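You operate a simulated robot arm through the tools that you are given. There is no shell and no other tool.

You run a simulated robot arm. Do the job below in one go: nothing can be reset, and whatever is moved stays where it is left.

## Task
Set the orange kettlebell by the white log card and stand it on the mat.
Fine: clear the rep counter, then click it up to two.
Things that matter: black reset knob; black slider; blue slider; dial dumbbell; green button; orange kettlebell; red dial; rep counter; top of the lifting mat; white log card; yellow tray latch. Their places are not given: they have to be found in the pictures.

The check looks at the end state, three seconds after you hand in, the way a careful person would. Anything else that was tipped, shoved, dropped, spilled or broken makes it a failure.

## Robot
A 7-joint arm with a two-finger parallel gripper, fixed in place. Base frame: the origin is on the floor under the middle of its stand, x ahead of it, y to its left, z up. Units: mm, rad, N and s.
It reaches about 1247 mm from its shoulder. Its first joint turns from -2.304 to 2.304 rad. Payload 3.91 kg.
The tool frame sits at the grasp point between the pads (the TCP): z along the fingers, y along the line on which they close. The tips reach 30 mm beyond it. The gripper opens to 110 mm. The fingers are 20 mm wide and 10 mm thick; the gripper's body (48 by 112 mm) begins 55 mm behind the TCP.
Orientation is told as [roll, pitch, yaw] about the base's x, y, z axes, in that order, counted from this pose: with the fingers straight down and closing along the base's y, the tool's x points along the base's -x, its y along +y and its z along -z.

## Interface
- The arm moves only by the tool move_arm. Its arguments are lists of equal length, an entry for each row: "turn": the turn, a rotation vector about the base's x, y, z in units of 180 degrees (1.0 is 180 degrees), a list of three; "dp": the shift along the base's x, y, z in units of 500 mm (1.0 is 500 mm), a list of three; "hand": the opening in per cent of the stroke, from 0 (shut) to 100 (fully open). In form: {"turn": [[wx, wy, wz], ...], "dp": [[x, y, z], ...], "hand": [hand, ...]}. A call has 1 to 20 rows; each row is the pose to reach, as a shift and turn from the pose commanded when the call began. A call with a number of a shift or a turn outside -1 to 1 is refused whole. A row lasts 0.2 s, in which the tool goes at most 50 mm and 0.15 rad; a call with a longer step from one row to the next is refused whole, and so is a gripper value outside its range. A pose out of reach is approached as far as the arm can. The call stops where the force on the tool passes 40 N (or 10 N more than at its start, if that is more) or the arm is blocked; 0.2 s more then pass. Each finger travels about 108 mm/s and halts on what it meets, pressing with about 36 N; the grip force reading is that of the motor and also rises with nothing between the fingers. The clock runs only during rows and for 0.2 s after the last one: add rows that repeat a pose to give the fingers time. The reply holds the time, the measured pose of the TCP, the force on the tool along the base axes, the opening and the grip force, in the units named above and with some noise, with the torque about the TCP (base axes, N m) and any sound that the robot's microphone picked up.
- Cameras (640 x 400 px; columns grow to the right, rows downward): "scene" is fixed at [400.5, 650.5, 1653.9]; the picture's right is [0.08, 1.00, 0.00], its down [0.98, -0.08, -0.17] and it looks along [-0.17, 0.01, -0.99] (base axes); focal length 240 px, centre (320, 200). "wrist" rides on the gripper at [72, 17, -103] in the tool frame; the picture's right is [-0.23, 0.97, 0.00], its down [-0.76, -0.18, -0.62] and it looks along [-0.61, -0.14, 0.78] (tool axes); focal length 222 px, centre (320, 200).
- camera(camera): a new picture of that camera. No time passes.
- probe_pixels(camera, pixels): for up to 12 pixels [column, row] of the newest picture of that camera ("zoom" is the newest enlarged one), the place [x, y, z] in the base frame of the surface seen there, good to about 3 mm. No time passes.
- close_up(camera, box): a new picture of the part [left, top, right, bottom] of that camera's present view, enlarged. No time passes.
- close_job(): hands the job in; it is judged then, once.

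Open the gripper and draw the arm clear of the work before you hand the job in, unless the task says otherwise.

The tools are called after ">>>" as a command line: name --argument value ..., lists and objects as JSON in quotes. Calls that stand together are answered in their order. move_arm: Moves the arm, as the interface text tells. Its arguments: {"type":"object","properties":{"turn":{"type":"array","items":{"type":"array","items":{"type":"number"}}},"dp":{"type":"array","items":{"type":"array","items":{"type":"number"}}},"hand":{"type":"array","items":{"type":"number"}}},"required":["turn","dp","hand"]} The other tools are called the same way: camera (camera) takes a picture; probe_pixels (camera, pixels) gives the place of the surface under pixels of a picture; close_up (camera, box) takes an enlarged picture of a part of a camera's view; close_job () hands the job in.

At the start:

```text
clock: 0.0
tool_pos: [231.2, 490.9, 1287.1]
tool_rot: [0.0, 0.0, 0.001]
contact_force: [-0.2, -0.5, 0.1]
torque: [0.0, -0.01, 0.03]
grip_width: 110.0
gripper_force: 0.1
```

scene: 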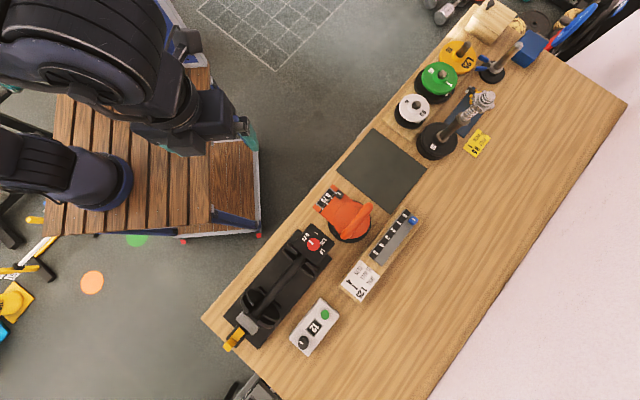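
wrist: 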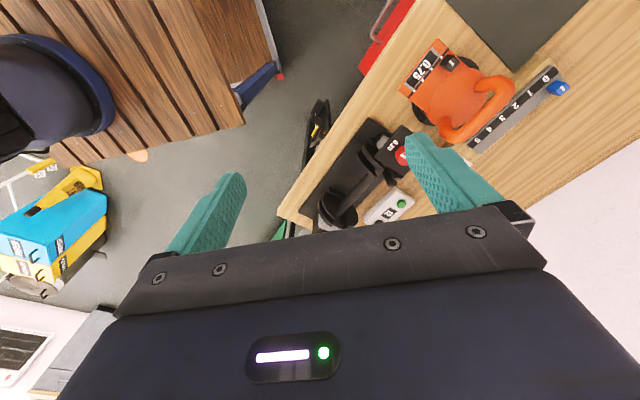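

The scene picture shows the bench with an orange kettlebell near (345,215), a dark mat near (382,170), a white card near (360,280) and a counter near (315,327). I take enlarged pictures of these first.

>>> close_up --camera "scene" --box '[270, 120, 450, 240]'

>>> close_up --camera "scene" --box '[210, 220, 420, 360]'

>>> close_up --camera "scene" --box '[380, 20, 560, 170]'

```text
3.33 times, centred on (360, 180) of scene
```

zoom: 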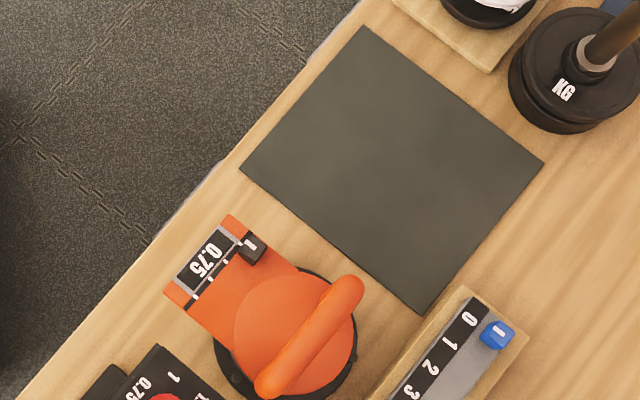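

```text
2.86 times, centred on (315, 290) of scene
```

zoom: 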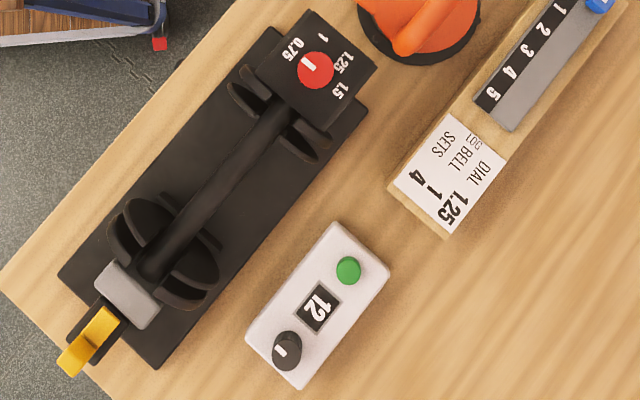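

```text
2.67 times, centred on (470, 95) of scene
```

zoom: 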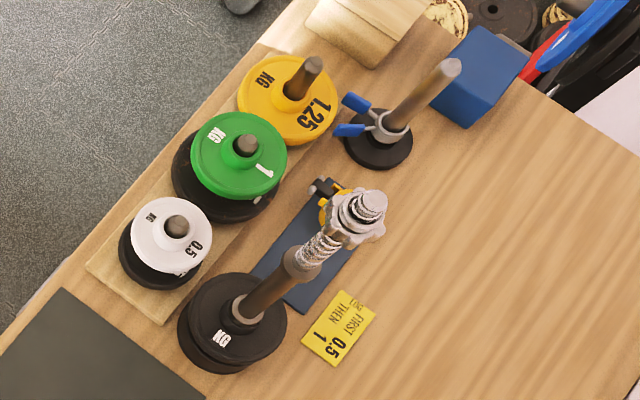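

The white card at about (360,280) reads "DIAL 1.25 / BELL ? / SETS ..". I enlarge the card, kettlebell scale and counter as much as possible.

>>> close_up --camera "scene" --box '[336, 255, 384, 305]'

>>> close_up --camera "scene" --box '[310, 180, 374, 245]'

>>> close_up --camera "scene" --box '[284, 292, 346, 360]'

>>> close_up --camera "wrist" --box '[380, 20, 580, 160]'

```text
8.00 times, centred on (360, 280) of scene
```

zoom: 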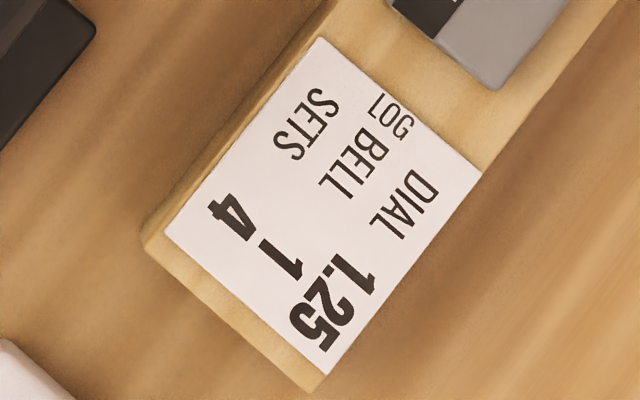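

```text
6.15 times, centred on (342, 212) of scene
```

zoom: 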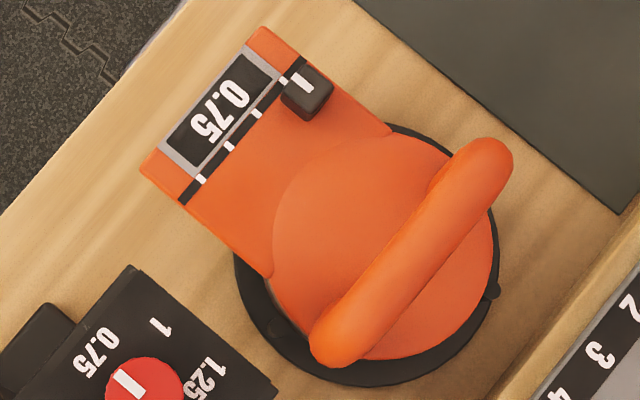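

```text
5.88 times, centred on (315, 326) of scene
```

zoom: 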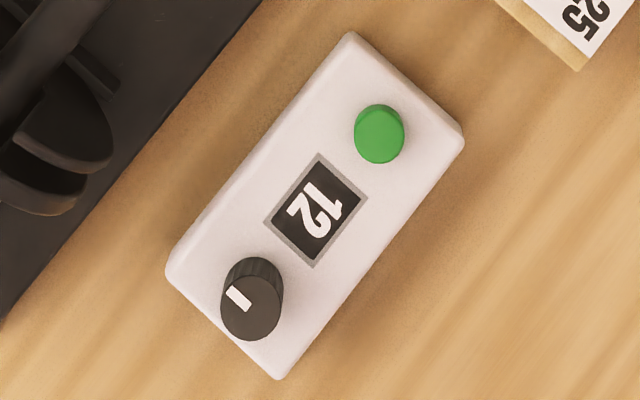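

```text
2.86 times, centred on (480, 90) of wrist
```

zoom: 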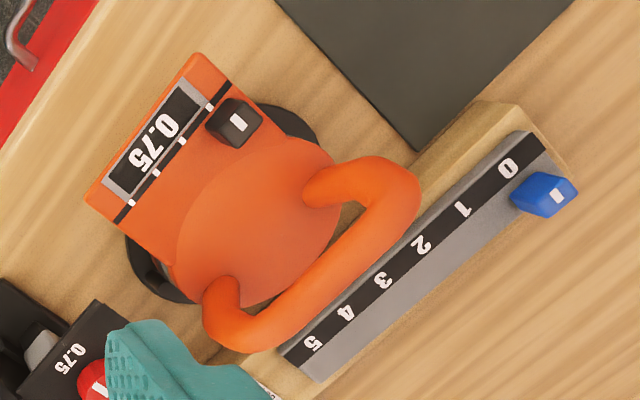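

The card reads DIAL 1.25, BELL 1, SETS 4, so the kettlebell (now showing 0.75) has to be slid to 1. I'll measure its parts in an enlarged picture.

>>> close_up --camera "scene" --box '[310, 180, 374, 245]'

```text
6.15 times, centred on (342, 212) of scene
```

zoom: 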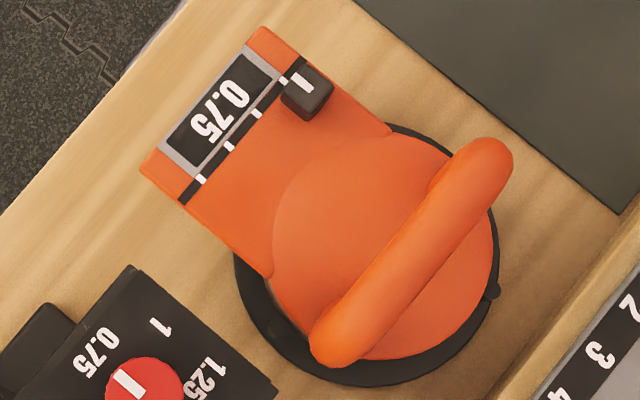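

In this enlargement the slider is at (308,90), ticks at (257,113), (229,147), (201,179), and the handle runs from (330,345) to (490,165). I probe them.

>>> probe_pixels --camera "zoom" --pixels '[[303, 84], [300, 108], [257, 113], [229, 147], [201, 179], [262, 34], [150, 165], [270, 268], [388, 130], [335, 345], [410, 252], [485, 165]]'

>>> probe_pixels --camera "zoom" --pixels '[[310, 80], [312, 98], [326, 100], [290, 98], [300, 200], [460, 310], [250, 300], [360, 380], [495, 260], [560, 250], [450, 100], [130, 130]]'

>>> probe_pixels --camera "scene" --pixels '[[337, 169], [380, 129], [425, 166], [393, 211], [382, 170], [314, 245], [324, 315], [304, 342], [316, 327], [360, 282], [413, 219], [400, 240]]'

```text
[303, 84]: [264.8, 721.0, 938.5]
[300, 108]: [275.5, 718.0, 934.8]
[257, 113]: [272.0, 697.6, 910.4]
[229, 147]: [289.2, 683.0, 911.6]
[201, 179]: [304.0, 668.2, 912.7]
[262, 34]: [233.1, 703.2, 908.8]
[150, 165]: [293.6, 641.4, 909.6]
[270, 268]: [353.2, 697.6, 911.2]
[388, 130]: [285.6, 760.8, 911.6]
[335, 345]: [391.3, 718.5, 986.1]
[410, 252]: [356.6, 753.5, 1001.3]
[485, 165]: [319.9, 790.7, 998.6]
```

```text
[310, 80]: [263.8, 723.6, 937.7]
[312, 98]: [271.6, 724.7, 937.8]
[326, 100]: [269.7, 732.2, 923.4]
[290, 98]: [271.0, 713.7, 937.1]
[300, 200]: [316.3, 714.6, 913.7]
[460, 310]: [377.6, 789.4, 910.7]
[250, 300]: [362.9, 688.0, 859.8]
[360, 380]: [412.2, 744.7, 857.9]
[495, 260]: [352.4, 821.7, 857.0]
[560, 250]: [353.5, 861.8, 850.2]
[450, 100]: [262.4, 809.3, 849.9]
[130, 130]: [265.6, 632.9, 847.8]
```

```text
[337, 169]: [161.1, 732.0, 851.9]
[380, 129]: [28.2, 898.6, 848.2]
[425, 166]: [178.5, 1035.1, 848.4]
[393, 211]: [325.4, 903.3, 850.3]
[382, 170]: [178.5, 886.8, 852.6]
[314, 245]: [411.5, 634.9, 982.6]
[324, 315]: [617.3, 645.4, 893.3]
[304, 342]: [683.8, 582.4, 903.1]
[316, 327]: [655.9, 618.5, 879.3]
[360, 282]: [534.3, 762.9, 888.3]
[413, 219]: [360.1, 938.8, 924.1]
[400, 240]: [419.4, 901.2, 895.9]
```

The table is at z≈850. The slider knob is about (267,719), top z≈938, with ticks 22 mm apart along (0.72,-0.69). The handle is centred at about (356,754), z≈1000. I move to above the slider with a 45° yaw so I can look closer.

>>> move_arm --turn '[[0, 0, 0.03125], [0, 0, 0.0625], [0, 0, 0.09375], [0, 0, 0.125], [0, 0, 0.15625], [0, 0, 0.1875], [0, 0, 0.21875], [0, 0, 0.25], [0, 0, 0.25]]' --dp '[[0.00925, 0.057, -0.05175], [0.0185, 0.114, -0.1035], [0.02775, 0.171, -0.15525], [0.037, 0.228, -0.207], [0.04625, 0.285, -0.25875], [0.0555, 0.342, -0.3105], [0.06475, 0.399, -0.36225], [0.074, 0.456, -0.414], [0.074, 0.456, -0.414]]' --hand '[100, 100, 100, 100, 100, 100, 100, 100, 100]'

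>>> camera --camera "wrist"

>>> camera --camera "scene"

```text
clock: 2.0
tool_pos: [266.2, 720.0, 1080.5]
tool_rot: [0.0, 0.0, 0.784]
contact_force: [0.0, 0.3, 0.0]
torque: [0.0, -0.04, 0.0]
grip_width: 110.2
gripper_force: 0.1
```

```text
taken
```

wrist: 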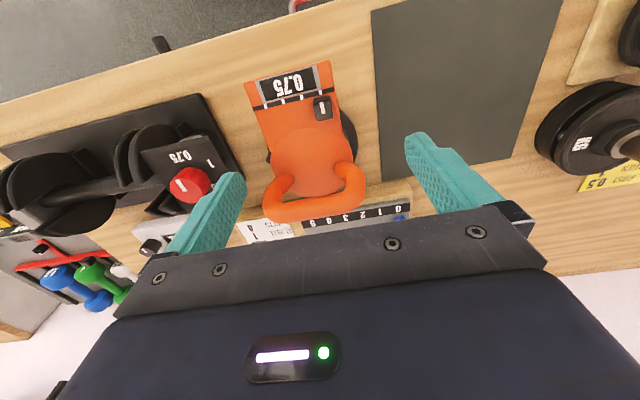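

```text
taken
```

scene: 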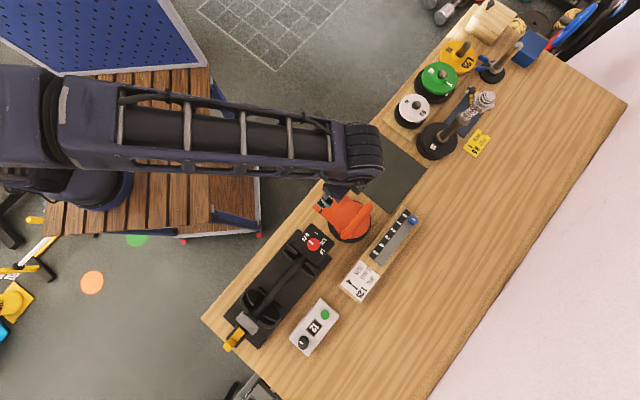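

The wrist view shows the kettlebell at (300,130) with the slider at (322,107). I enlarge that to read the scale and knob geometry.

>>> close_up --camera "wrist" --box '[230, 50, 380, 230]'

>>> close_up --camera "wrist" --box '[245, 55, 355, 130]'

```text
2.22 times, centred on (305, 140) of wrist
```

zoom: 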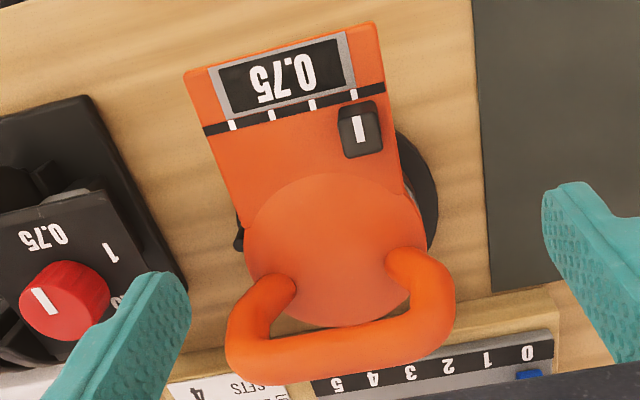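

```text
5.33 times, centred on (300, 92) of wrist
```

zoom: 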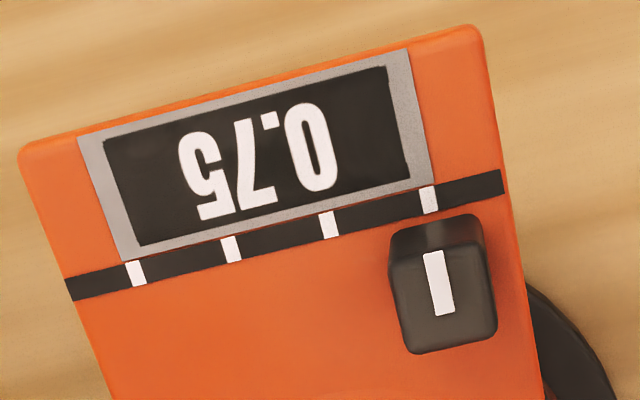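

The four ticks are at (429,199), (330,224), (231,249) and (136,272) in this enlargement. The knob's mark lines up with the first, and the next tick to its left should be 1. I probe knob and ticks from this angle.

>>> probe_pixels --camera "zoom" --pixels '[[429, 199], [330, 224], [231, 249], [136, 272], [439, 283], [395, 260], [490, 250], [405, 340], [490, 330], [430, 232], [440, 360], [300, 320]]'

```text
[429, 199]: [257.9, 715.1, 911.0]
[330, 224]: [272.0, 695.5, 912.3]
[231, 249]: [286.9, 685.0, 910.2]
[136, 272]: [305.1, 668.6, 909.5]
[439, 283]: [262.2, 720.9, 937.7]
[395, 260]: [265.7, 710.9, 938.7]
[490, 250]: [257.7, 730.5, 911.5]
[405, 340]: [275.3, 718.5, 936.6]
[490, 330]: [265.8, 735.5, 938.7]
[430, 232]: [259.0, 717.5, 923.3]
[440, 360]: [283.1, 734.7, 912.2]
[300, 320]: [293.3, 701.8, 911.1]
```

The tick pitch is 22 mm and the knob centre is about (265,721.6), z 912–938. I lower part of the way with the gripper narrowed to about 50 mm, then check the pose reading.

>>> move_arm --turn '[[0, 0, 0], [0, 0, 0], [0, 0, 0], [0, 0, 0]]' --dp '[[0, 0, -0.06], [0, 0, -0.12], [-0.002, 0.003, -0.18], [-0.002, 0.003, -0.18]]' --hand '[45, 45, 45, 45]'

>>> camera --camera "wrist"

```text
clock: 3.0
tool_pos: [266.3, 720.4, 990.2]
tool_rot: [0.001, 0.002, 0.786]
contact_force: [0.0, -0.3, -0.2]
torque: [-0.02, 0.01, 0.0]
grip_width: 49.3
gripper_force: 0.0
```

```text
taken
```

wrist: 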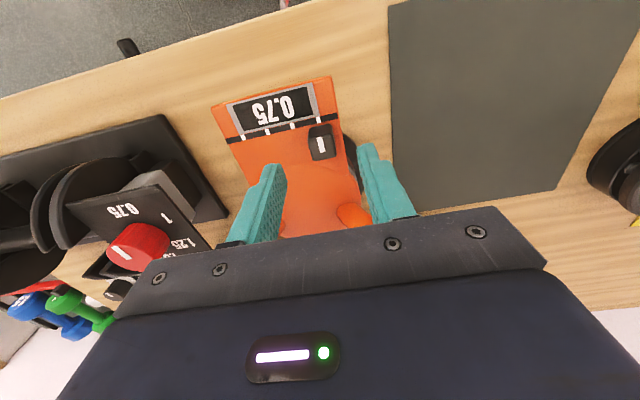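

The pose is (266,720,990) with the fingers straddling the knob at (321,142). I lower another 42 mm so the tips stop about 6 mm above the panel.

>>> move_arm --turn '[[0, 0, 0], [0, 0, 0], [0, 0, 0]]' --dp '[[-0.001, 0.001, -0.05], [-0.002, 0.002, -0.084], [-0.002, 0.002, -0.084]]' --hand '[45, 45, 45]'

>>> camera --camera "wrist"

```text
clock: 3.8
tool_pos: [265.5, 721.7, 947.8]
tool_rot: [-0.002, 0.0, 0.785]
contact_force: [1.0, 0.3, -0.3]
torque: [0.02, 0.0, 0.02]
grip_width: 49.7
gripper_force: 0.0
```

```text
taken
```

wrist: 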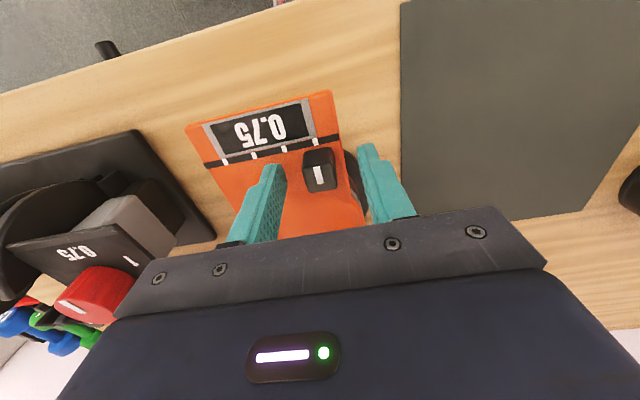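

The knob at (320,170) lies between the fingertips at (272,165) and (368,145). I close on it and read the width.

>>> move_arm --turn '[[0, 0, 0], [0, 0, 0], [0, 0, 0]]' --dp '[[0, 0, 0], [0, 0, 0], [0, 0, 0]]' --hand '[25, 15, 15]'

>>> close_up --camera "wrist" --box '[180, 80, 400, 220]'

```text
clock: 4.6
tool_pos: [265.7, 722.6, 948.1]
tool_rot: [-0.002, 0.0, 0.785]
contact_force: [-0.4, -0.2, 0.1]
torque: [0.0, 0.03, -0.03]
grip_width: 18.9
gripper_force: 36.1
```

```text
2.86 times, centred on (290, 150) of wrist
```

zoom: 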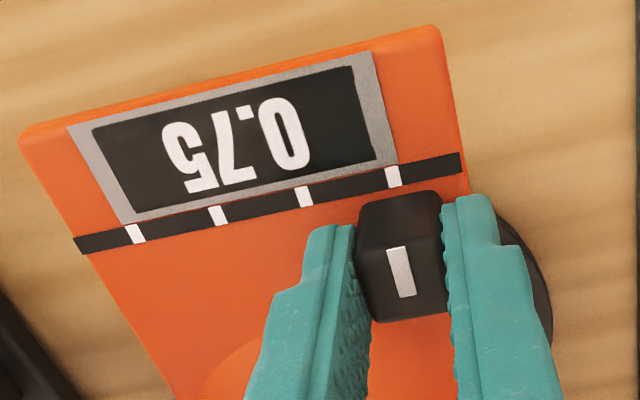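

The knob is held at 18.9 mm with no side force. I shift it 7 mm along the slot first and watch that only the slider moves.

>>> move_arm --turn '[[0, 0, 0], [0, 0, 0], [0, 0, 0]]' --dp '[[0.005, -0.005, 0], [0.01, -0.0099, 0], [0.01, -0.0099, 0]]' --hand '[15, 15, 15]'

>>> close_up --camera "wrist" --box '[180, 80, 400, 220]'

```text
clock: 5.4
tool_pos: [269.1, 716.4, 947.9]
tool_rot: [0.0, 0.0, 0.785]
contact_force: [-0.8, -1.0, 1.3]
torque: [-0.05, 0.02, -0.02]
grip_width: 18.7
gripper_force: 35.6
```

```text
2.86 times, centred on (290, 150) of wrist
```

zoom: 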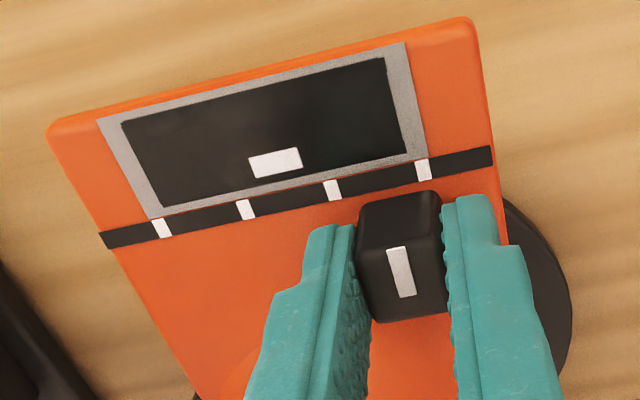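

The slider moved relative to the panel and the display now shows "–" between marks. I continue about 15 mm to the second tick.

>>> move_arm --turn '[[0, 0, 0], [0, 0, 0], [0, 0, 0], [0, 0, 0], [0, 0, 0]]' --dp '[[0.0055, -0.0053, 0], [0.011, -0.0106, 0], [0.0165, -0.0159, 0], [0.0215, -0.0212, 0], [0.0215, -0.0212, 0]]' --hand '[15, 15, 15, 15, 15]'

>>> close_up --camera "wrist" --box '[180, 80, 400, 220]'

```text
clock: 6.6
tool_pos: [281.4, 705.2, 948.9]
tool_rot: [0.0, 0.0, 0.786]
contact_force: [-2.4, -1.0, 0.2]
torque: [-0.2, 0.25, -0.03]
grip_width: 18.7
gripper_force: 36.0
```

```text
2.86 times, centred on (290, 150) of wrist
```

zoom: 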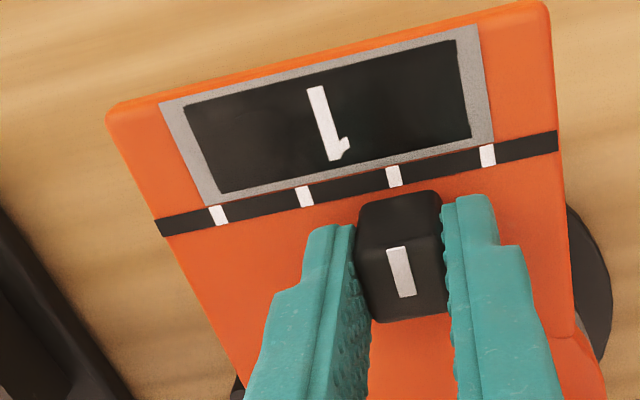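

The display now reads "1", with the tick at (393,177) aligned with the knob exactly as the first one was. I open the fingers and lift straight up.

>>> move_arm --turn '[[0, 0, 0], [0, 0, 0], [0, 0, 0], [0, 0, 0], [0, 0, 0]]' --dp '[[0, 0, 0], [0, 0, 0], [0, 0, 0.06], [0, 0, 0.15], [0, 0, 0.22]]' --hand '[40, 40, 40, 40, 40]'

>>> close_up --camera "wrist" --box '[180, 50, 400, 220]'

>>> camera --camera "wrist"

```text
clock: 7.8
tool_pos: [281.1, 707.2, 1058.3]
tool_rot: [-0.002, 0.001, 0.784]
contact_force: [0.1, -0.9, 0.1]
torque: [-0.04, 0.04, 0.05]
grip_width: 43.9
gripper_force: 0.1
```

```text
2.35 times, centred on (290, 135) of wrist
```

zoom: 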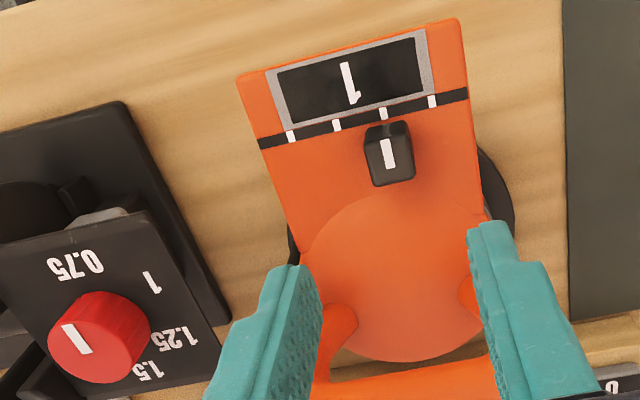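

```text
taken
```

wrist: 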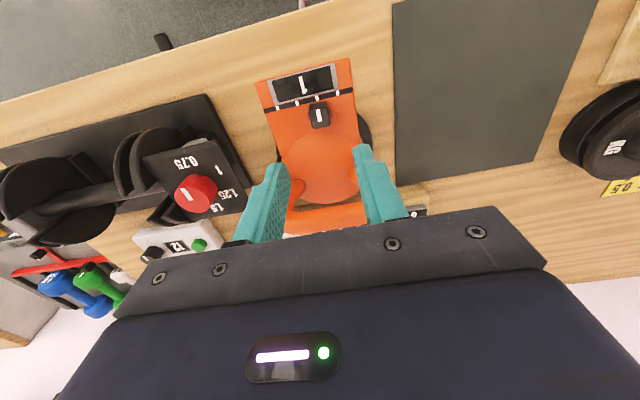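

The bell shows 1 with the knob on the second tick. Now I take a fresh scene view to measure the handle again and the tall objects near the mat.

>>> camera --camera "scene"

>>> probe_pixels --camera "wrist" --pixels '[[297, 192], [335, 215], [325, 222], [310, 228], [320, 150], [620, 160], [575, 150], [365, 120], [300, 200], [352, 190], [345, 65], [258, 85]]'

```text
taken
```

scene: 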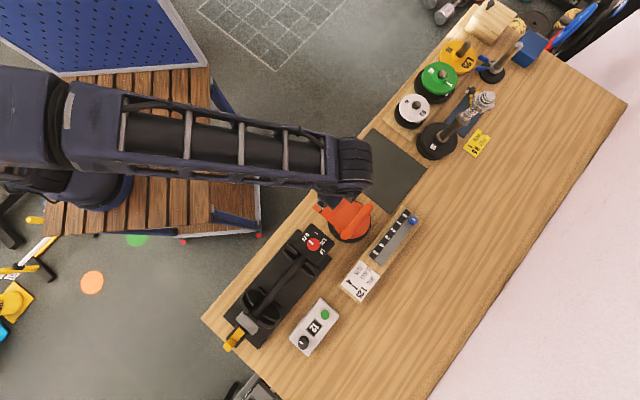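

```text
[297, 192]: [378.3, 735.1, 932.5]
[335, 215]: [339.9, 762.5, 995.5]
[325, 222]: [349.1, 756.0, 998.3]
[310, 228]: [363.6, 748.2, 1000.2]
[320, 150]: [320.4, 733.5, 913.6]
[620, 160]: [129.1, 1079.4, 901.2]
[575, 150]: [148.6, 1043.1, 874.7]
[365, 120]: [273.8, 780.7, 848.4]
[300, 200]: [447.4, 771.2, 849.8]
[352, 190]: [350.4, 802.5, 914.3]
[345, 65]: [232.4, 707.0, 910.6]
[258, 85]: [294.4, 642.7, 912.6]
```

The kettlebell has not moved. I probe the barbell, plates and counter in this scene view.

>>> probe_pixels --camera "scene" --pixels '[[437, 146], [424, 130], [428, 155], [455, 120], [484, 99], [470, 108], [411, 112], [400, 120], [414, 104], [360, 210], [345, 224], [333, 238]]'

>>> close_up --camera "scene" --box '[310, 180, 400, 250]'

```text
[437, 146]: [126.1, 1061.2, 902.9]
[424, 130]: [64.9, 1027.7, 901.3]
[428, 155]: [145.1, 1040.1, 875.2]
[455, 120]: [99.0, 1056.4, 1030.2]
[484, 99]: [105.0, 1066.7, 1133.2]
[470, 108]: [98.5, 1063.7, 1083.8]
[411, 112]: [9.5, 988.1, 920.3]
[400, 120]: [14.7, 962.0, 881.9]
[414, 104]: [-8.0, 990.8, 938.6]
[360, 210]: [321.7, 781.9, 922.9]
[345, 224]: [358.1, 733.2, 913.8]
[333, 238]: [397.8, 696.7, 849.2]
```

```text
5.71 times, centred on (355, 215) of scene
```

zoom: 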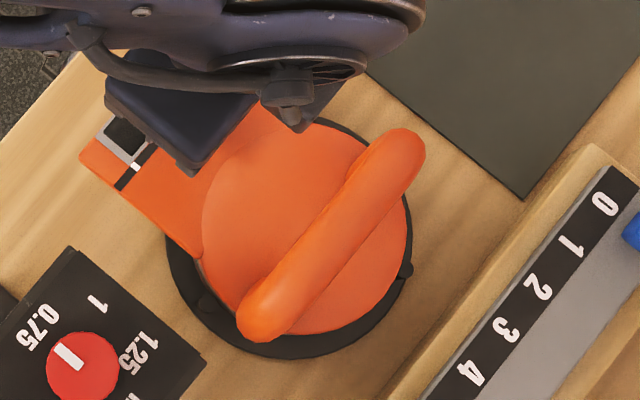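

The barbell is at about (100,1060) up to z≈1133, which is 180 mm from the mat centre, so there is room. I probe along and across the handle in this enlargement.

>>> probe_pixels --camera "zoom" --pixels '[[265, 318], [300, 275], [335, 232], [365, 195], [400, 150], [320, 222], [348, 248], [326, 228], [342, 242], [220, 230], [395, 260], [300, 190]]'

```text
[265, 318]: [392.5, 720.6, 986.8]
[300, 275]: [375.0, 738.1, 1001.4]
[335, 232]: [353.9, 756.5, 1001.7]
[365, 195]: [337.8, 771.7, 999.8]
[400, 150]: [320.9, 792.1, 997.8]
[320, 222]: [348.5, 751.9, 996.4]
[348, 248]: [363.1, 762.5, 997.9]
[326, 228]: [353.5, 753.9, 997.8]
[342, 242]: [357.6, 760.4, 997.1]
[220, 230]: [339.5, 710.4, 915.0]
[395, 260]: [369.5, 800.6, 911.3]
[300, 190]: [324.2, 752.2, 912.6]
```

Handle axis centre is near (351,761), top z≈1001, about 23 mm thick, running along (-0.71,0.70). I rise, turn +90° so that the fingers close across the handle, and hover above it.

>>> move_arm --turn '[[0, 0, 0.04167], [0, 0, 0.08333], [0, 0, 0.125], [0, 0, 0.16667], [0, 0, 0.20833], [0, 0, 0.25], [0, 0, 0.29167], [0, 0, 0.33333], [0, 0, 0.375], [0, 0, 0.41667], [0, 0, 0.45833], [0, 0, 0.5], [0, 0, 0.5]]' --dp '[[0.0, 0.0, 0.03], [0.0, 0.0, 0.06], [0.0, 0.0, 0.09], [0.0156, 0.0119, 0.09], [0.0312, 0.0238, 0.09], [0.0468, 0.0357, 0.09], [0.0624, 0.0476, 0.09], [0.078, 0.0595, 0.09], [0.0936, 0.0714, 0.09], [0.1092, 0.0833, 0.09], [0.1248, 0.0952, 0.09], [0.1404, 0.1072, 0.09], [0.1404, 0.1072, 0.09]]' --hand '[64, 64, 64, 64, 64, 64, 64, 64, 64, 64, 64, 64, 64]'

>>> camera --camera "wrist"

>>> camera --camera "scene"

```text
clock: 10.6
tool_pos: [353.0, 761.3, 1103.7]
tool_rot: [-0.001, 0.0, 2.358]
contact_force: [0.2, 0.2, 0.4]
torque: [0.02, -0.01, 0.0]
grip_width: 70.4
gripper_force: 0.1
```

```text
taken
```

wrist: 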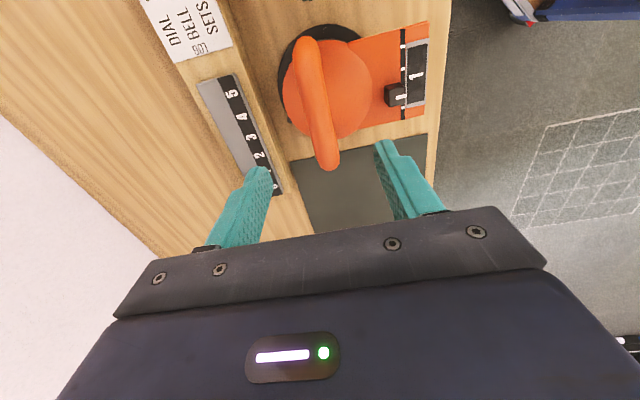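

```text
taken
```

scene: 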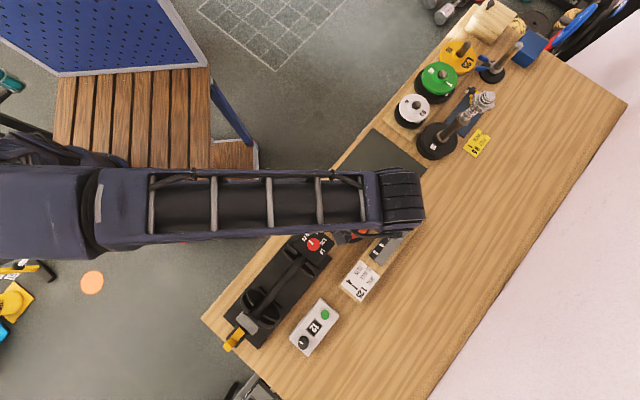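

In the wrist view the handle runs from (306,45) to (328,160). I probe it again from here to refine the grip point.

>>> close_up --camera "wrist" --box '[250, 10, 450, 180]'

>>> probe_pixels --camera "wrist" --pixels '[[306, 48], [309, 70], [316, 100], [322, 130], [328, 155], [306, 102], [326, 98], [310, 101], [322, 99], [345, 95], [290, 110], [335, 35]]'

```text
2.35 times, centred on (350, 95) of wrist
```

zoom: 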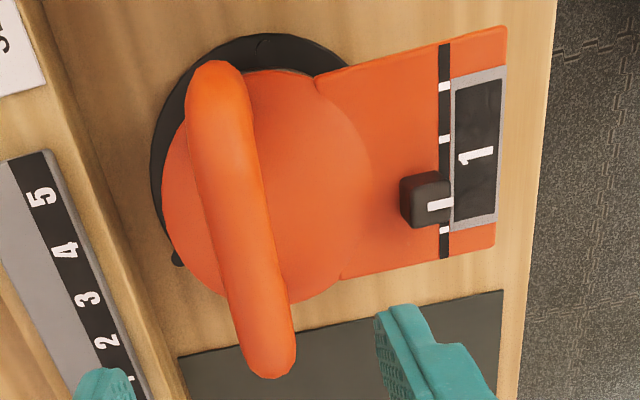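

```text
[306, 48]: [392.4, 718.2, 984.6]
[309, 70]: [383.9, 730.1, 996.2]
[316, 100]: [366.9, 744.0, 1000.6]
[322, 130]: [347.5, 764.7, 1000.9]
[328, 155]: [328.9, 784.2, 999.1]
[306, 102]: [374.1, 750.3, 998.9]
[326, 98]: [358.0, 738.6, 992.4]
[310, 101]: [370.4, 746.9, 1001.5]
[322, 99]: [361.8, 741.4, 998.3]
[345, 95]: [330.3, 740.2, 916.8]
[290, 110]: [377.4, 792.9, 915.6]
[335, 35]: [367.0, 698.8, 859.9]
```

The handle centre is confirmed at about (350.6,760), top z 1001. I descend 116 mm so the pads straddle the handle.

>>> move_arm --turn '[[0, 0, 0], [0, 0, 0], [0, 0, 0], [0, 0, 0], [0, 0, 0]]' --dp '[[-0.002, -0.001, -0.07], [-0.004, -0.002, -0.14], [-0.004, -0.002, -0.2], [-0.004, -0.002, -0.231], [-0.004, -0.002, -0.231]]' --hand '[64, 64, 64, 64, 64]'

>>> camera --camera "wrist"

```text
clock: 11.8
tool_pos: [350.0, 759.7, 988.5]
tool_rot: [-0.001, -0.001, 2.357]
contact_force: [0.8, -1.3, 0.2]
torque: [-0.02, 0.01, 0.02]
grip_width: 70.6
gripper_force: 0.0
```

```text
taken
```

wrist: 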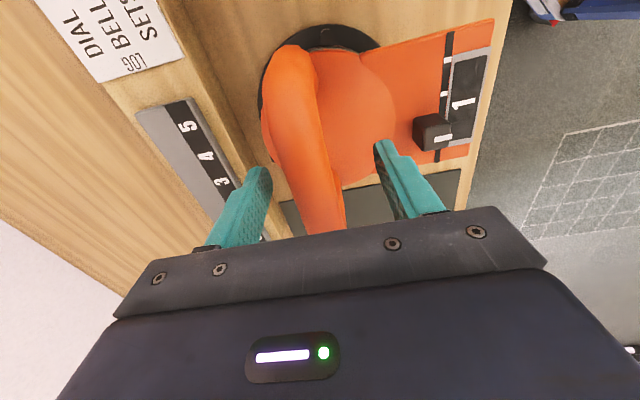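

The handle lies between the two fingers at (320,180). I close the gripper on it.

>>> move_arm --turn '[[0, 0, 0], [0, 0, 0], [0, 0, 0], [0, 0, 0]]' --dp '[[0, 0, 0], [0, 0, 0], [0, 0, 0], [0, 0, 0]]' --hand '[30, 5, 0, 0]'

>>> camera --camera "wrist"

```text
clock: 12.8
tool_pos: [349.9, 758.4, 987.8]
tool_rot: [0.002, -0.001, 2.356]
contact_force: [4.6, 2.5, 3.1]
torque: [-0.16, -0.02, 0.08]
grip_width: 24.5
gripper_force: 35.7
```

```text
taken
```

wrist: 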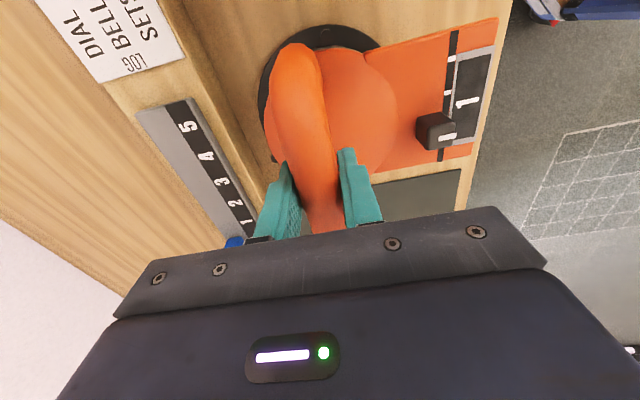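

The grip reads 24.5 mm at 36 N. I lift gently by 30 mm and check weight and tilt.

>>> move_arm --turn '[[0, 0, 0], [0, 0, 0], [0, 0, 0], [0, 0, 0], [0, 0, 0]]' --dp '[[0, 0, 0.008], [0, 0, 0.02], [0, 0, 0.04], [0, 0, 0.06], [0, 0, 0.06]]' --hand '[0, 0, 0, 0, 0]'

>>> camera --camera "wrist"

>>> camera --camera "scene"

```text
clock: 14.0
tool_pos: [349.3, 759.1, 1019.5]
tool_rot: [0.001, -0.001, 2.355]
contact_force: [0.7, 0.2, -10.1]
torque: [0.1, -0.11, -0.02]
grip_width: 24.6
gripper_force: 35.5
```

```text
taken
```

wrist: 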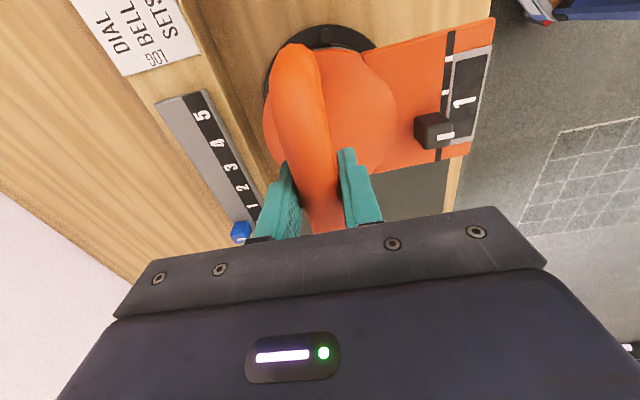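

```text
taken
```

scene: 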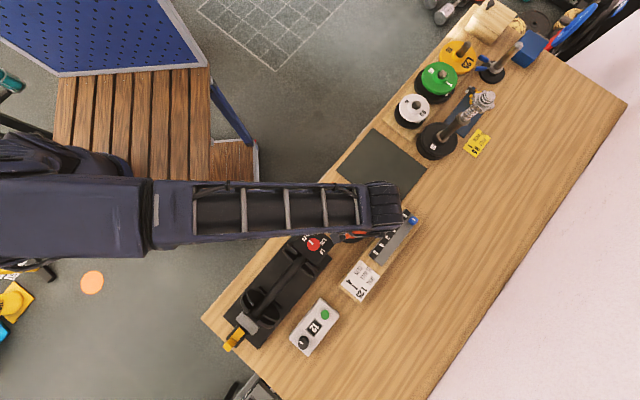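

The load is about 10 N with almost no torque, so it hangs steadily. I lift 20 mm more and carry it level to above the mat centre, about (173,892).

>>> move_arm --turn '[[0, 0, 0], [0, 0, 0], [0, 0, 0], [0, 0, 0], [0, 0, 0], [0, 0, 0], [0, 0, 0], [0, 0, 0], [0, 0, 0], [0, 0, 0], [0, 0, 0], [0, 0, 0], [0, 0, 0], [0, 0, 0], [0, 0, 0]]' --dp '[[0, 0, 0.02], [0, 0, 0.04], [-0.0113, 0.0093, 0.04], [-0.0339, 0.028, 0.04], [-0.0678, 0.056, 0.04], [-0.1017, 0.084, 0.04], [-0.1356, 0.112, 0.04], [-0.1695, 0.14, 0.04], [-0.2034, 0.168, 0.04], [-0.2373, 0.196, 0.04], [-0.2712, 0.224, 0.04], [-0.3051, 0.252, 0.04], [-0.3277, 0.2707, 0.04], [-0.339, 0.28, 0.04], [-0.339, 0.28, 0.04]]' --hand '[0, 0, 0, 0, 0, 0, 0, 0, 0, 0, 0, 0, 0, 0, 0]'

>>> camera --camera "wrist"

>>> camera --camera "scene"

```text
clock: 17.2
tool_pos: [180.8, 899.1, 1037.7]
tool_rot: [0.0, 0.0, 2.357]
contact_force: [0.5, 0.7, -10.1]
torque: [0.08, -0.07, -0.01]
grip_width: 24.7
gripper_force: 35.6
```

```text
taken
```

wrist: 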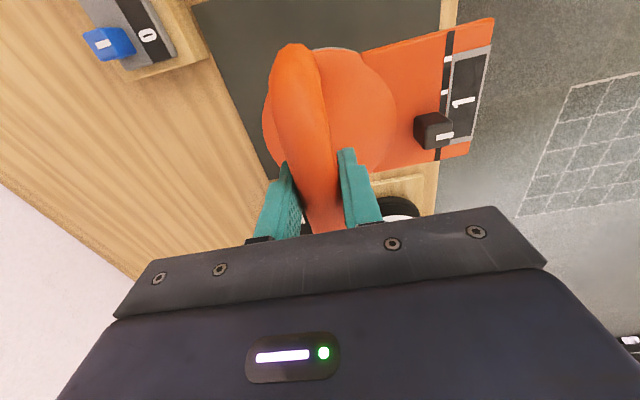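

```text
taken
```

scene: 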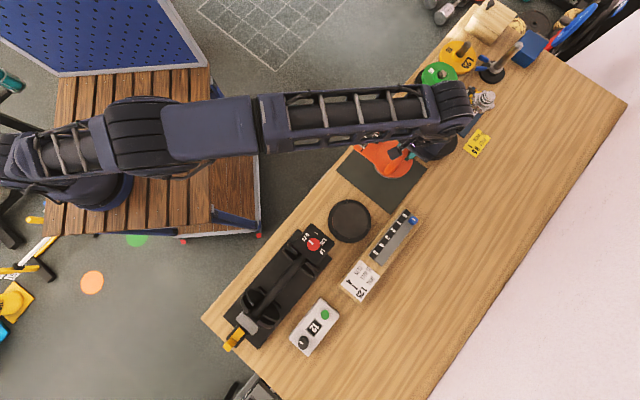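

The black disc stayed behind on the table at (349,221), so it is a separate cradle. The kettlebell itself is above the mat. I look at both more closely before lowering.

>>> close_up --camera "scene" --box '[310, 185, 400, 255]'

>>> close_up --camera "wrist" --box '[230, 10, 510, 210]'

>>> close_up --camera "scene" --box '[330, 110, 460, 220]'

```text
5.71 times, centred on (355, 220) of scene
```

zoom: 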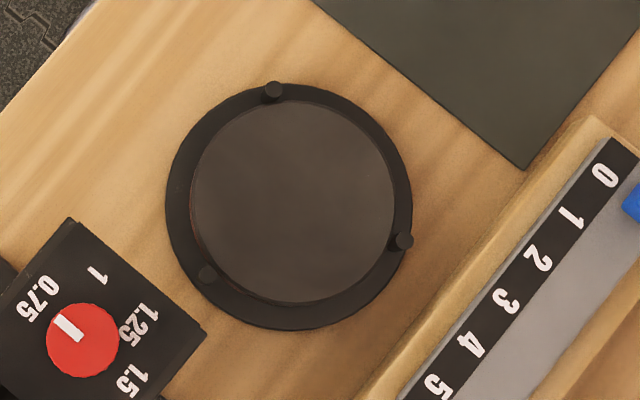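

```text
2.00 times, centred on (370, 110) of wrist
```

zoom: 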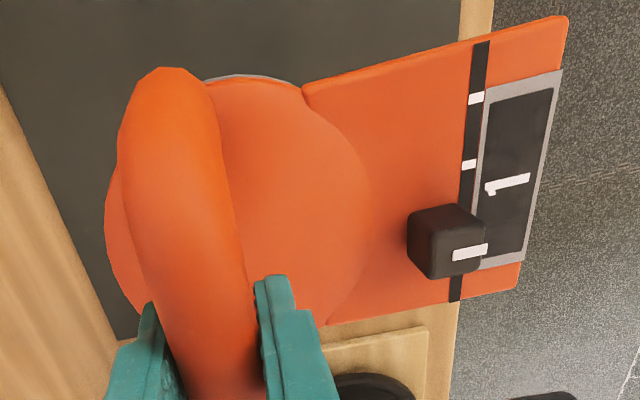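

```text
3.64 times, centred on (395, 165) of scene
```

zoom: 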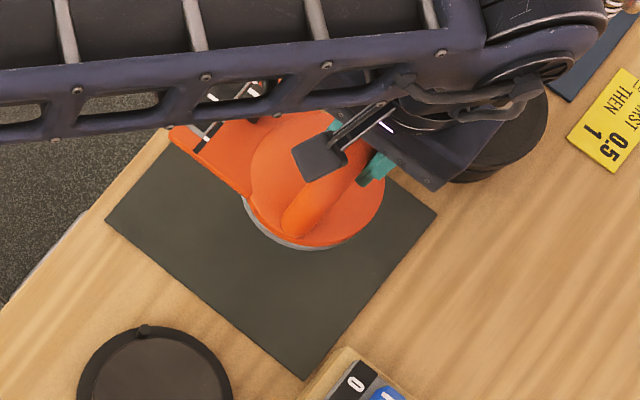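

The cradle keeps the unused plates and three pegs, and the bell took its selected plate with it. I probe the cradle's disc height and the bell's bottom rim to know how far to lower.

>>> probe_pixels --camera "zoom" --pixels '[[280, 242], [300, 247], [255, 222], [330, 243], [230, 232], [220, 180], [300, 375], [437, 215], [107, 220], [150, 380], [250, 203], [375, 215]]'

>>> probe_pixels --camera "scene" --pixels '[[350, 222], [345, 215], [358, 225], [337, 228], [364, 228], [341, 203], [352, 237]]'

>>> probe_pixels --camera "wrist" --pixels '[[345, 100], [380, 90], [375, 160], [420, 60], [415, 160], [485, 30], [465, 145], [330, 120], [310, 70], [350, 48], [455, 100], [270, 100]]'

```text
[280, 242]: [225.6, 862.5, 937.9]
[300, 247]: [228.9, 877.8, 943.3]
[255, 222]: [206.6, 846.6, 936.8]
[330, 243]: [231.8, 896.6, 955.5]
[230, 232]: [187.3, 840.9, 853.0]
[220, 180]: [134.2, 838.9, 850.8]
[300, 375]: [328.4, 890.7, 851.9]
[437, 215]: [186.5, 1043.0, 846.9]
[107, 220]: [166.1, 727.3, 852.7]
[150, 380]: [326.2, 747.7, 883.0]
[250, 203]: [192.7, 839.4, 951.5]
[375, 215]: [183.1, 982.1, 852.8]
```

```text
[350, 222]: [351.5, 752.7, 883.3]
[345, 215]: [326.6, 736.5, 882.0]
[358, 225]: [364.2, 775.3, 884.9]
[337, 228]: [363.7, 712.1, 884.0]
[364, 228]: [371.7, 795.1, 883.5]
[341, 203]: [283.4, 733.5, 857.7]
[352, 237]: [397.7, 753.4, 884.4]
```

```text
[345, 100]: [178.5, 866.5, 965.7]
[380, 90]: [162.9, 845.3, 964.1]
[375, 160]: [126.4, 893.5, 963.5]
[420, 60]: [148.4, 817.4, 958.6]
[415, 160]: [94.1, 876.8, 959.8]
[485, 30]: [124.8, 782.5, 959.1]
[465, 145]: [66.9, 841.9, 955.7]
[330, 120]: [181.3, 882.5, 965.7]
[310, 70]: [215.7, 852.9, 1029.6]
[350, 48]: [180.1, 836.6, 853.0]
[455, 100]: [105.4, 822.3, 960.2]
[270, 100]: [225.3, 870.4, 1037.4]
```

The bell's underside is about 104 mm below the TCP and the mat top is z≈851, so contact should come near TCP z≈956. Before lowering I check the clearance between the wrist joint and the barbell.

>>> close_up --camera "scene" --box '[400, 60, 520, 180]'

>>> probe_pixels --camera "scene" --pixels '[[455, 105], [470, 95], [468, 115], [445, 85], [484, 99], [455, 130], [430, 150], [420, 158]]'

```text
3.33 times, centred on (460, 120) of scene
```

zoom: 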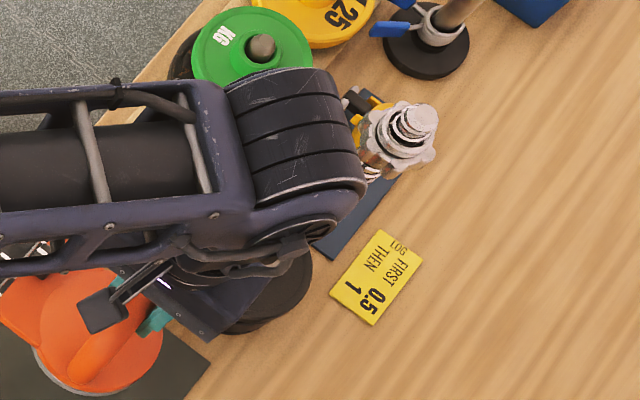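

```text
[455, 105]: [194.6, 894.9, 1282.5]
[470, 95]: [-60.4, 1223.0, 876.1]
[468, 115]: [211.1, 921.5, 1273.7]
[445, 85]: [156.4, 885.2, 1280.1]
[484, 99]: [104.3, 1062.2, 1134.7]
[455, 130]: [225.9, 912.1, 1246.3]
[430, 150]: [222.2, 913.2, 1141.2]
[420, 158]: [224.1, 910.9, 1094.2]
```

The wrist joint stays roughly 70 mm or more from the barbell at (104,1062). I lower 72 mm, stopping about 10 mm above the mat.

>>> move_arm --turn '[[0, 0, 0], [0, 0, 0], [0, 0, 0], [0, 0, 0], [0, 0, 0], [0, 0, 0]]' --dp '[[0, 0, -0.03], [0, 0, -0.066], [0, 0, -0.1], [0, 0, -0.13], [0, 0, -0.144], [0, 0, -0.144]]' --hand '[0, 0, 0, 0, 0, 0]'

>>> close_up --camera "scene" --box '[330, 110, 460, 220]'

```text
clock: 18.6
tool_pos: [180.1, 900.2, 965.7]
tool_rot: [-0.002, 0.001, 2.355]
contact_force: [0.0, 0.4, -10.2]
torque: [0.03, -0.02, 0.01]
grip_width: 24.5
gripper_force: 36.1
```

```text
3.64 times, centred on (395, 165) of scene
```

zoom: 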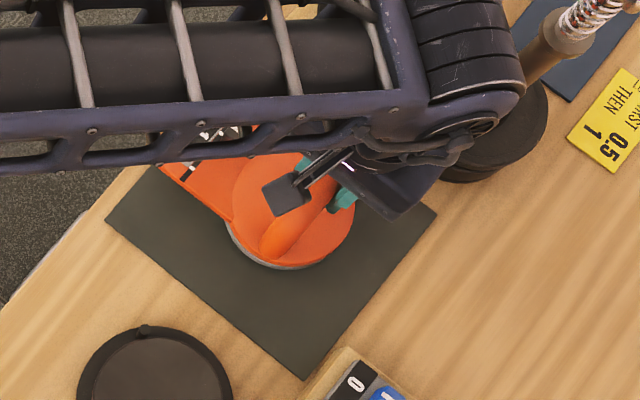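

The bell hovers about 10 mm over the middle of the mat. I lower in 2 mm steps and watch the vertical force.

>>> move_arm --turn '[[0, 0, 0], [0, 0, 0], [0, 0, 0], [0, 0, 0]]' --dp '[[0, 0, -0.005], [0, 0, -0.01], [0, 0, -0.014], [0, 0, -0.014]]' --hand '[0, 0, 0, 0]'

```text
clock: 19.6
tool_pos: [180.2, 898.7, 958.4]
tool_rot: [0.002, -0.001, 2.356]
contact_force: [0.3, -0.2, -8.8]
torque: [0.08, -0.08, 0.0]
grip_width: 24.4
gripper_force: 36.0
```

Still nearly the full weight (-8.8 N) at z 958.4, so contact is close. I go down another 2 mm in small steps.

>>> move_arm --turn '[[0, 0, 0], [0, 0, 0], [0, 0, 0]]' --dp '[[0, 0, -0.002], [0, 0, -0.004], [0, 0, -0.004]]' --hand '[0, 0, 0]'

```text
clock: 20.4
tool_pos: [179.8, 899.4, 958.1]
tool_rot: [-0.004, -0.001, 2.356]
contact_force: [4.2, 3.4, 2.6]
torque: [-0.27, 0.22, 0.01]
grip_width: 24.6
gripper_force: 36.5
```

Contact is made: the vertical force went from -8.8 N to +2.6 N. I open the gripper slowly to let the bell settle on the mat.

>>> move_arm --turn '[[0, 0, 0], [0, 0, 0], [0, 0, 0], [0, 0, 0]]' --dp '[[0, 0, 0], [0, 0, 0], [0, 0, 0], [0, 0, 0]]' --hand '[24, 30, 50, 60]'

>>> camera --camera "wrist"

```text
clock: 21.4
tool_pos: [179.9, 899.2, 954.3]
tool_rot: [0.0, -0.001, 2.355]
contact_force: [-0.1, 0.3, 0.1]
torque: [0.02, 0.0, 0.0]
grip_width: 65.9
gripper_force: 0.0
```

```text
taken
```

wrist: 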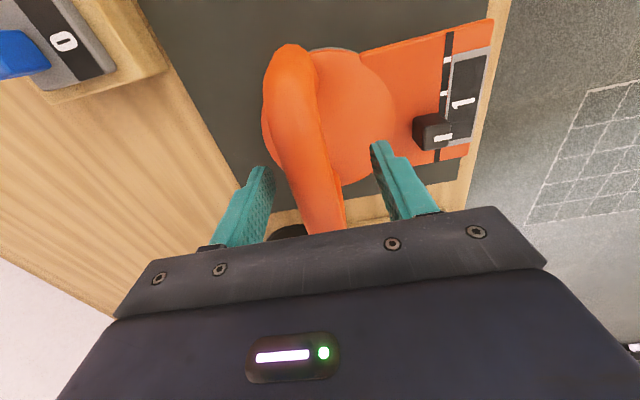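

The fingers are open and the bell stands on the mat. I raise the arm straight up 200 mm.

>>> move_arm --turn '[[0, 0, 0], [0, 0, 0], [0, 0, 0], [0, 0, 0], [0, 0, 0], [0, 0, 0]]' --dp '[[0, 0, 0.04], [0, 0, 0.12], [0, 0, 0.2], [0, 0, 0.3], [0, 0, 0.4], [0, 0, 0.4]]' --hand '[60, 60, 60, 60, 60, 60]'

>>> camera --camera "wrist"

>>> camera --camera "scene"

```text
clock: 22.8
tool_pos: [180.1, 899.9, 1157.4]
tool_rot: [0.001, 0.001, 2.357]
contact_force: [0.4, 0.3, 0.3]
torque: [0.01, 0.0, -0.02]
grip_width: 65.9
gripper_force: 0.0
```

```text
taken
```

wrist: 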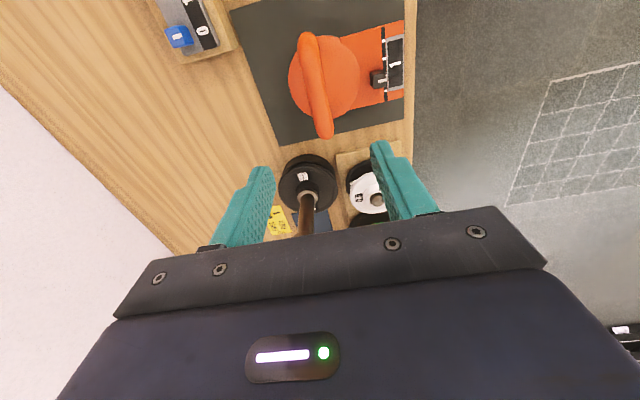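

```text
taken
```

scene: 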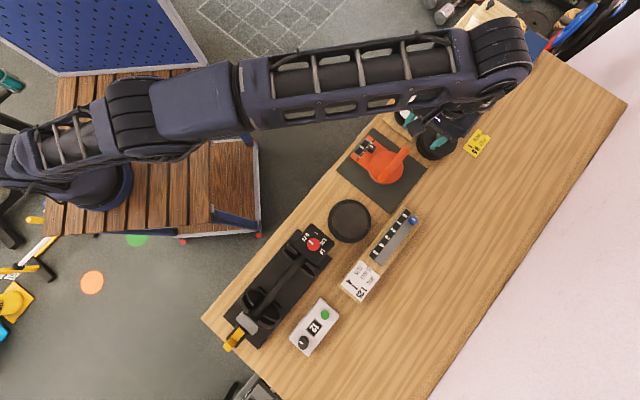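

The bell stands on the mat showing 1. Next I move over the rep counter at about (650,615), turning back to 45° yaw, to view it closely.

>>> move_arm --turn '[[0, 0, -0.0357], [0, 0, -0.0714], [0, 0, -0.1071], [0, 0, -0.1429], [0, 0, -0.1786], [0, 0, -0.2143], [0, 0, -0.25], [0, 0, -0.2857], [0, 0, -0.3214], [0, 0, -0.3571], [0, 0, -0.3929], [0, 0, -0.4286], [0, 0, -0.4643], [0, 0, -0.5], [0, 0, -0.5]]' --dp '[[0.0671, -0.0406, 0], [0.1343, -0.0813, 0], [0.2014, -0.1219, 0], [0.2686, -0.1626, 0], [0.3357, -0.2032, 0], [0.4029, -0.2439, 0], [0.47, -0.2845, 0], [0.5371, -0.3251, -0.016], [0.6043, -0.3658, -0.032], [0.6714, -0.4064, -0.048], [0.7386, -0.4471, -0.064], [0.8057, -0.4877, -0.08], [0.8729, -0.5284, -0.096], [0.94, -0.569, -0.112], [0.94, -0.569, -0.112]]' --hand '[60, 60, 60, 60, 60, 60, 60, 60, 60, 60, 60, 60, 60, 60, 60]'

>>> camera --camera "wrist"

>>> camera --camera "scene"

```text
clock: 26.0
tool_pos: [650.6, 615.0, 1101.8]
tool_rot: [0.001, 0.0, 0.783]
contact_force: [-0.3, 0.4, -0.7]
torque: [-0.03, 0.03, -0.01]
grip_width: 66.0
gripper_force: 0.1
```

```text
taken
```

wrist: 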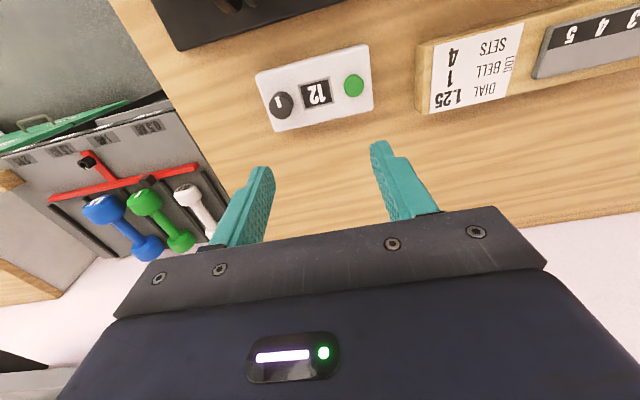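

```text
taken
```

scene: 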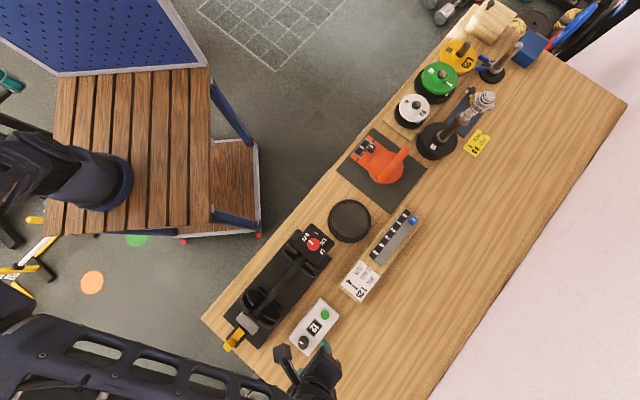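

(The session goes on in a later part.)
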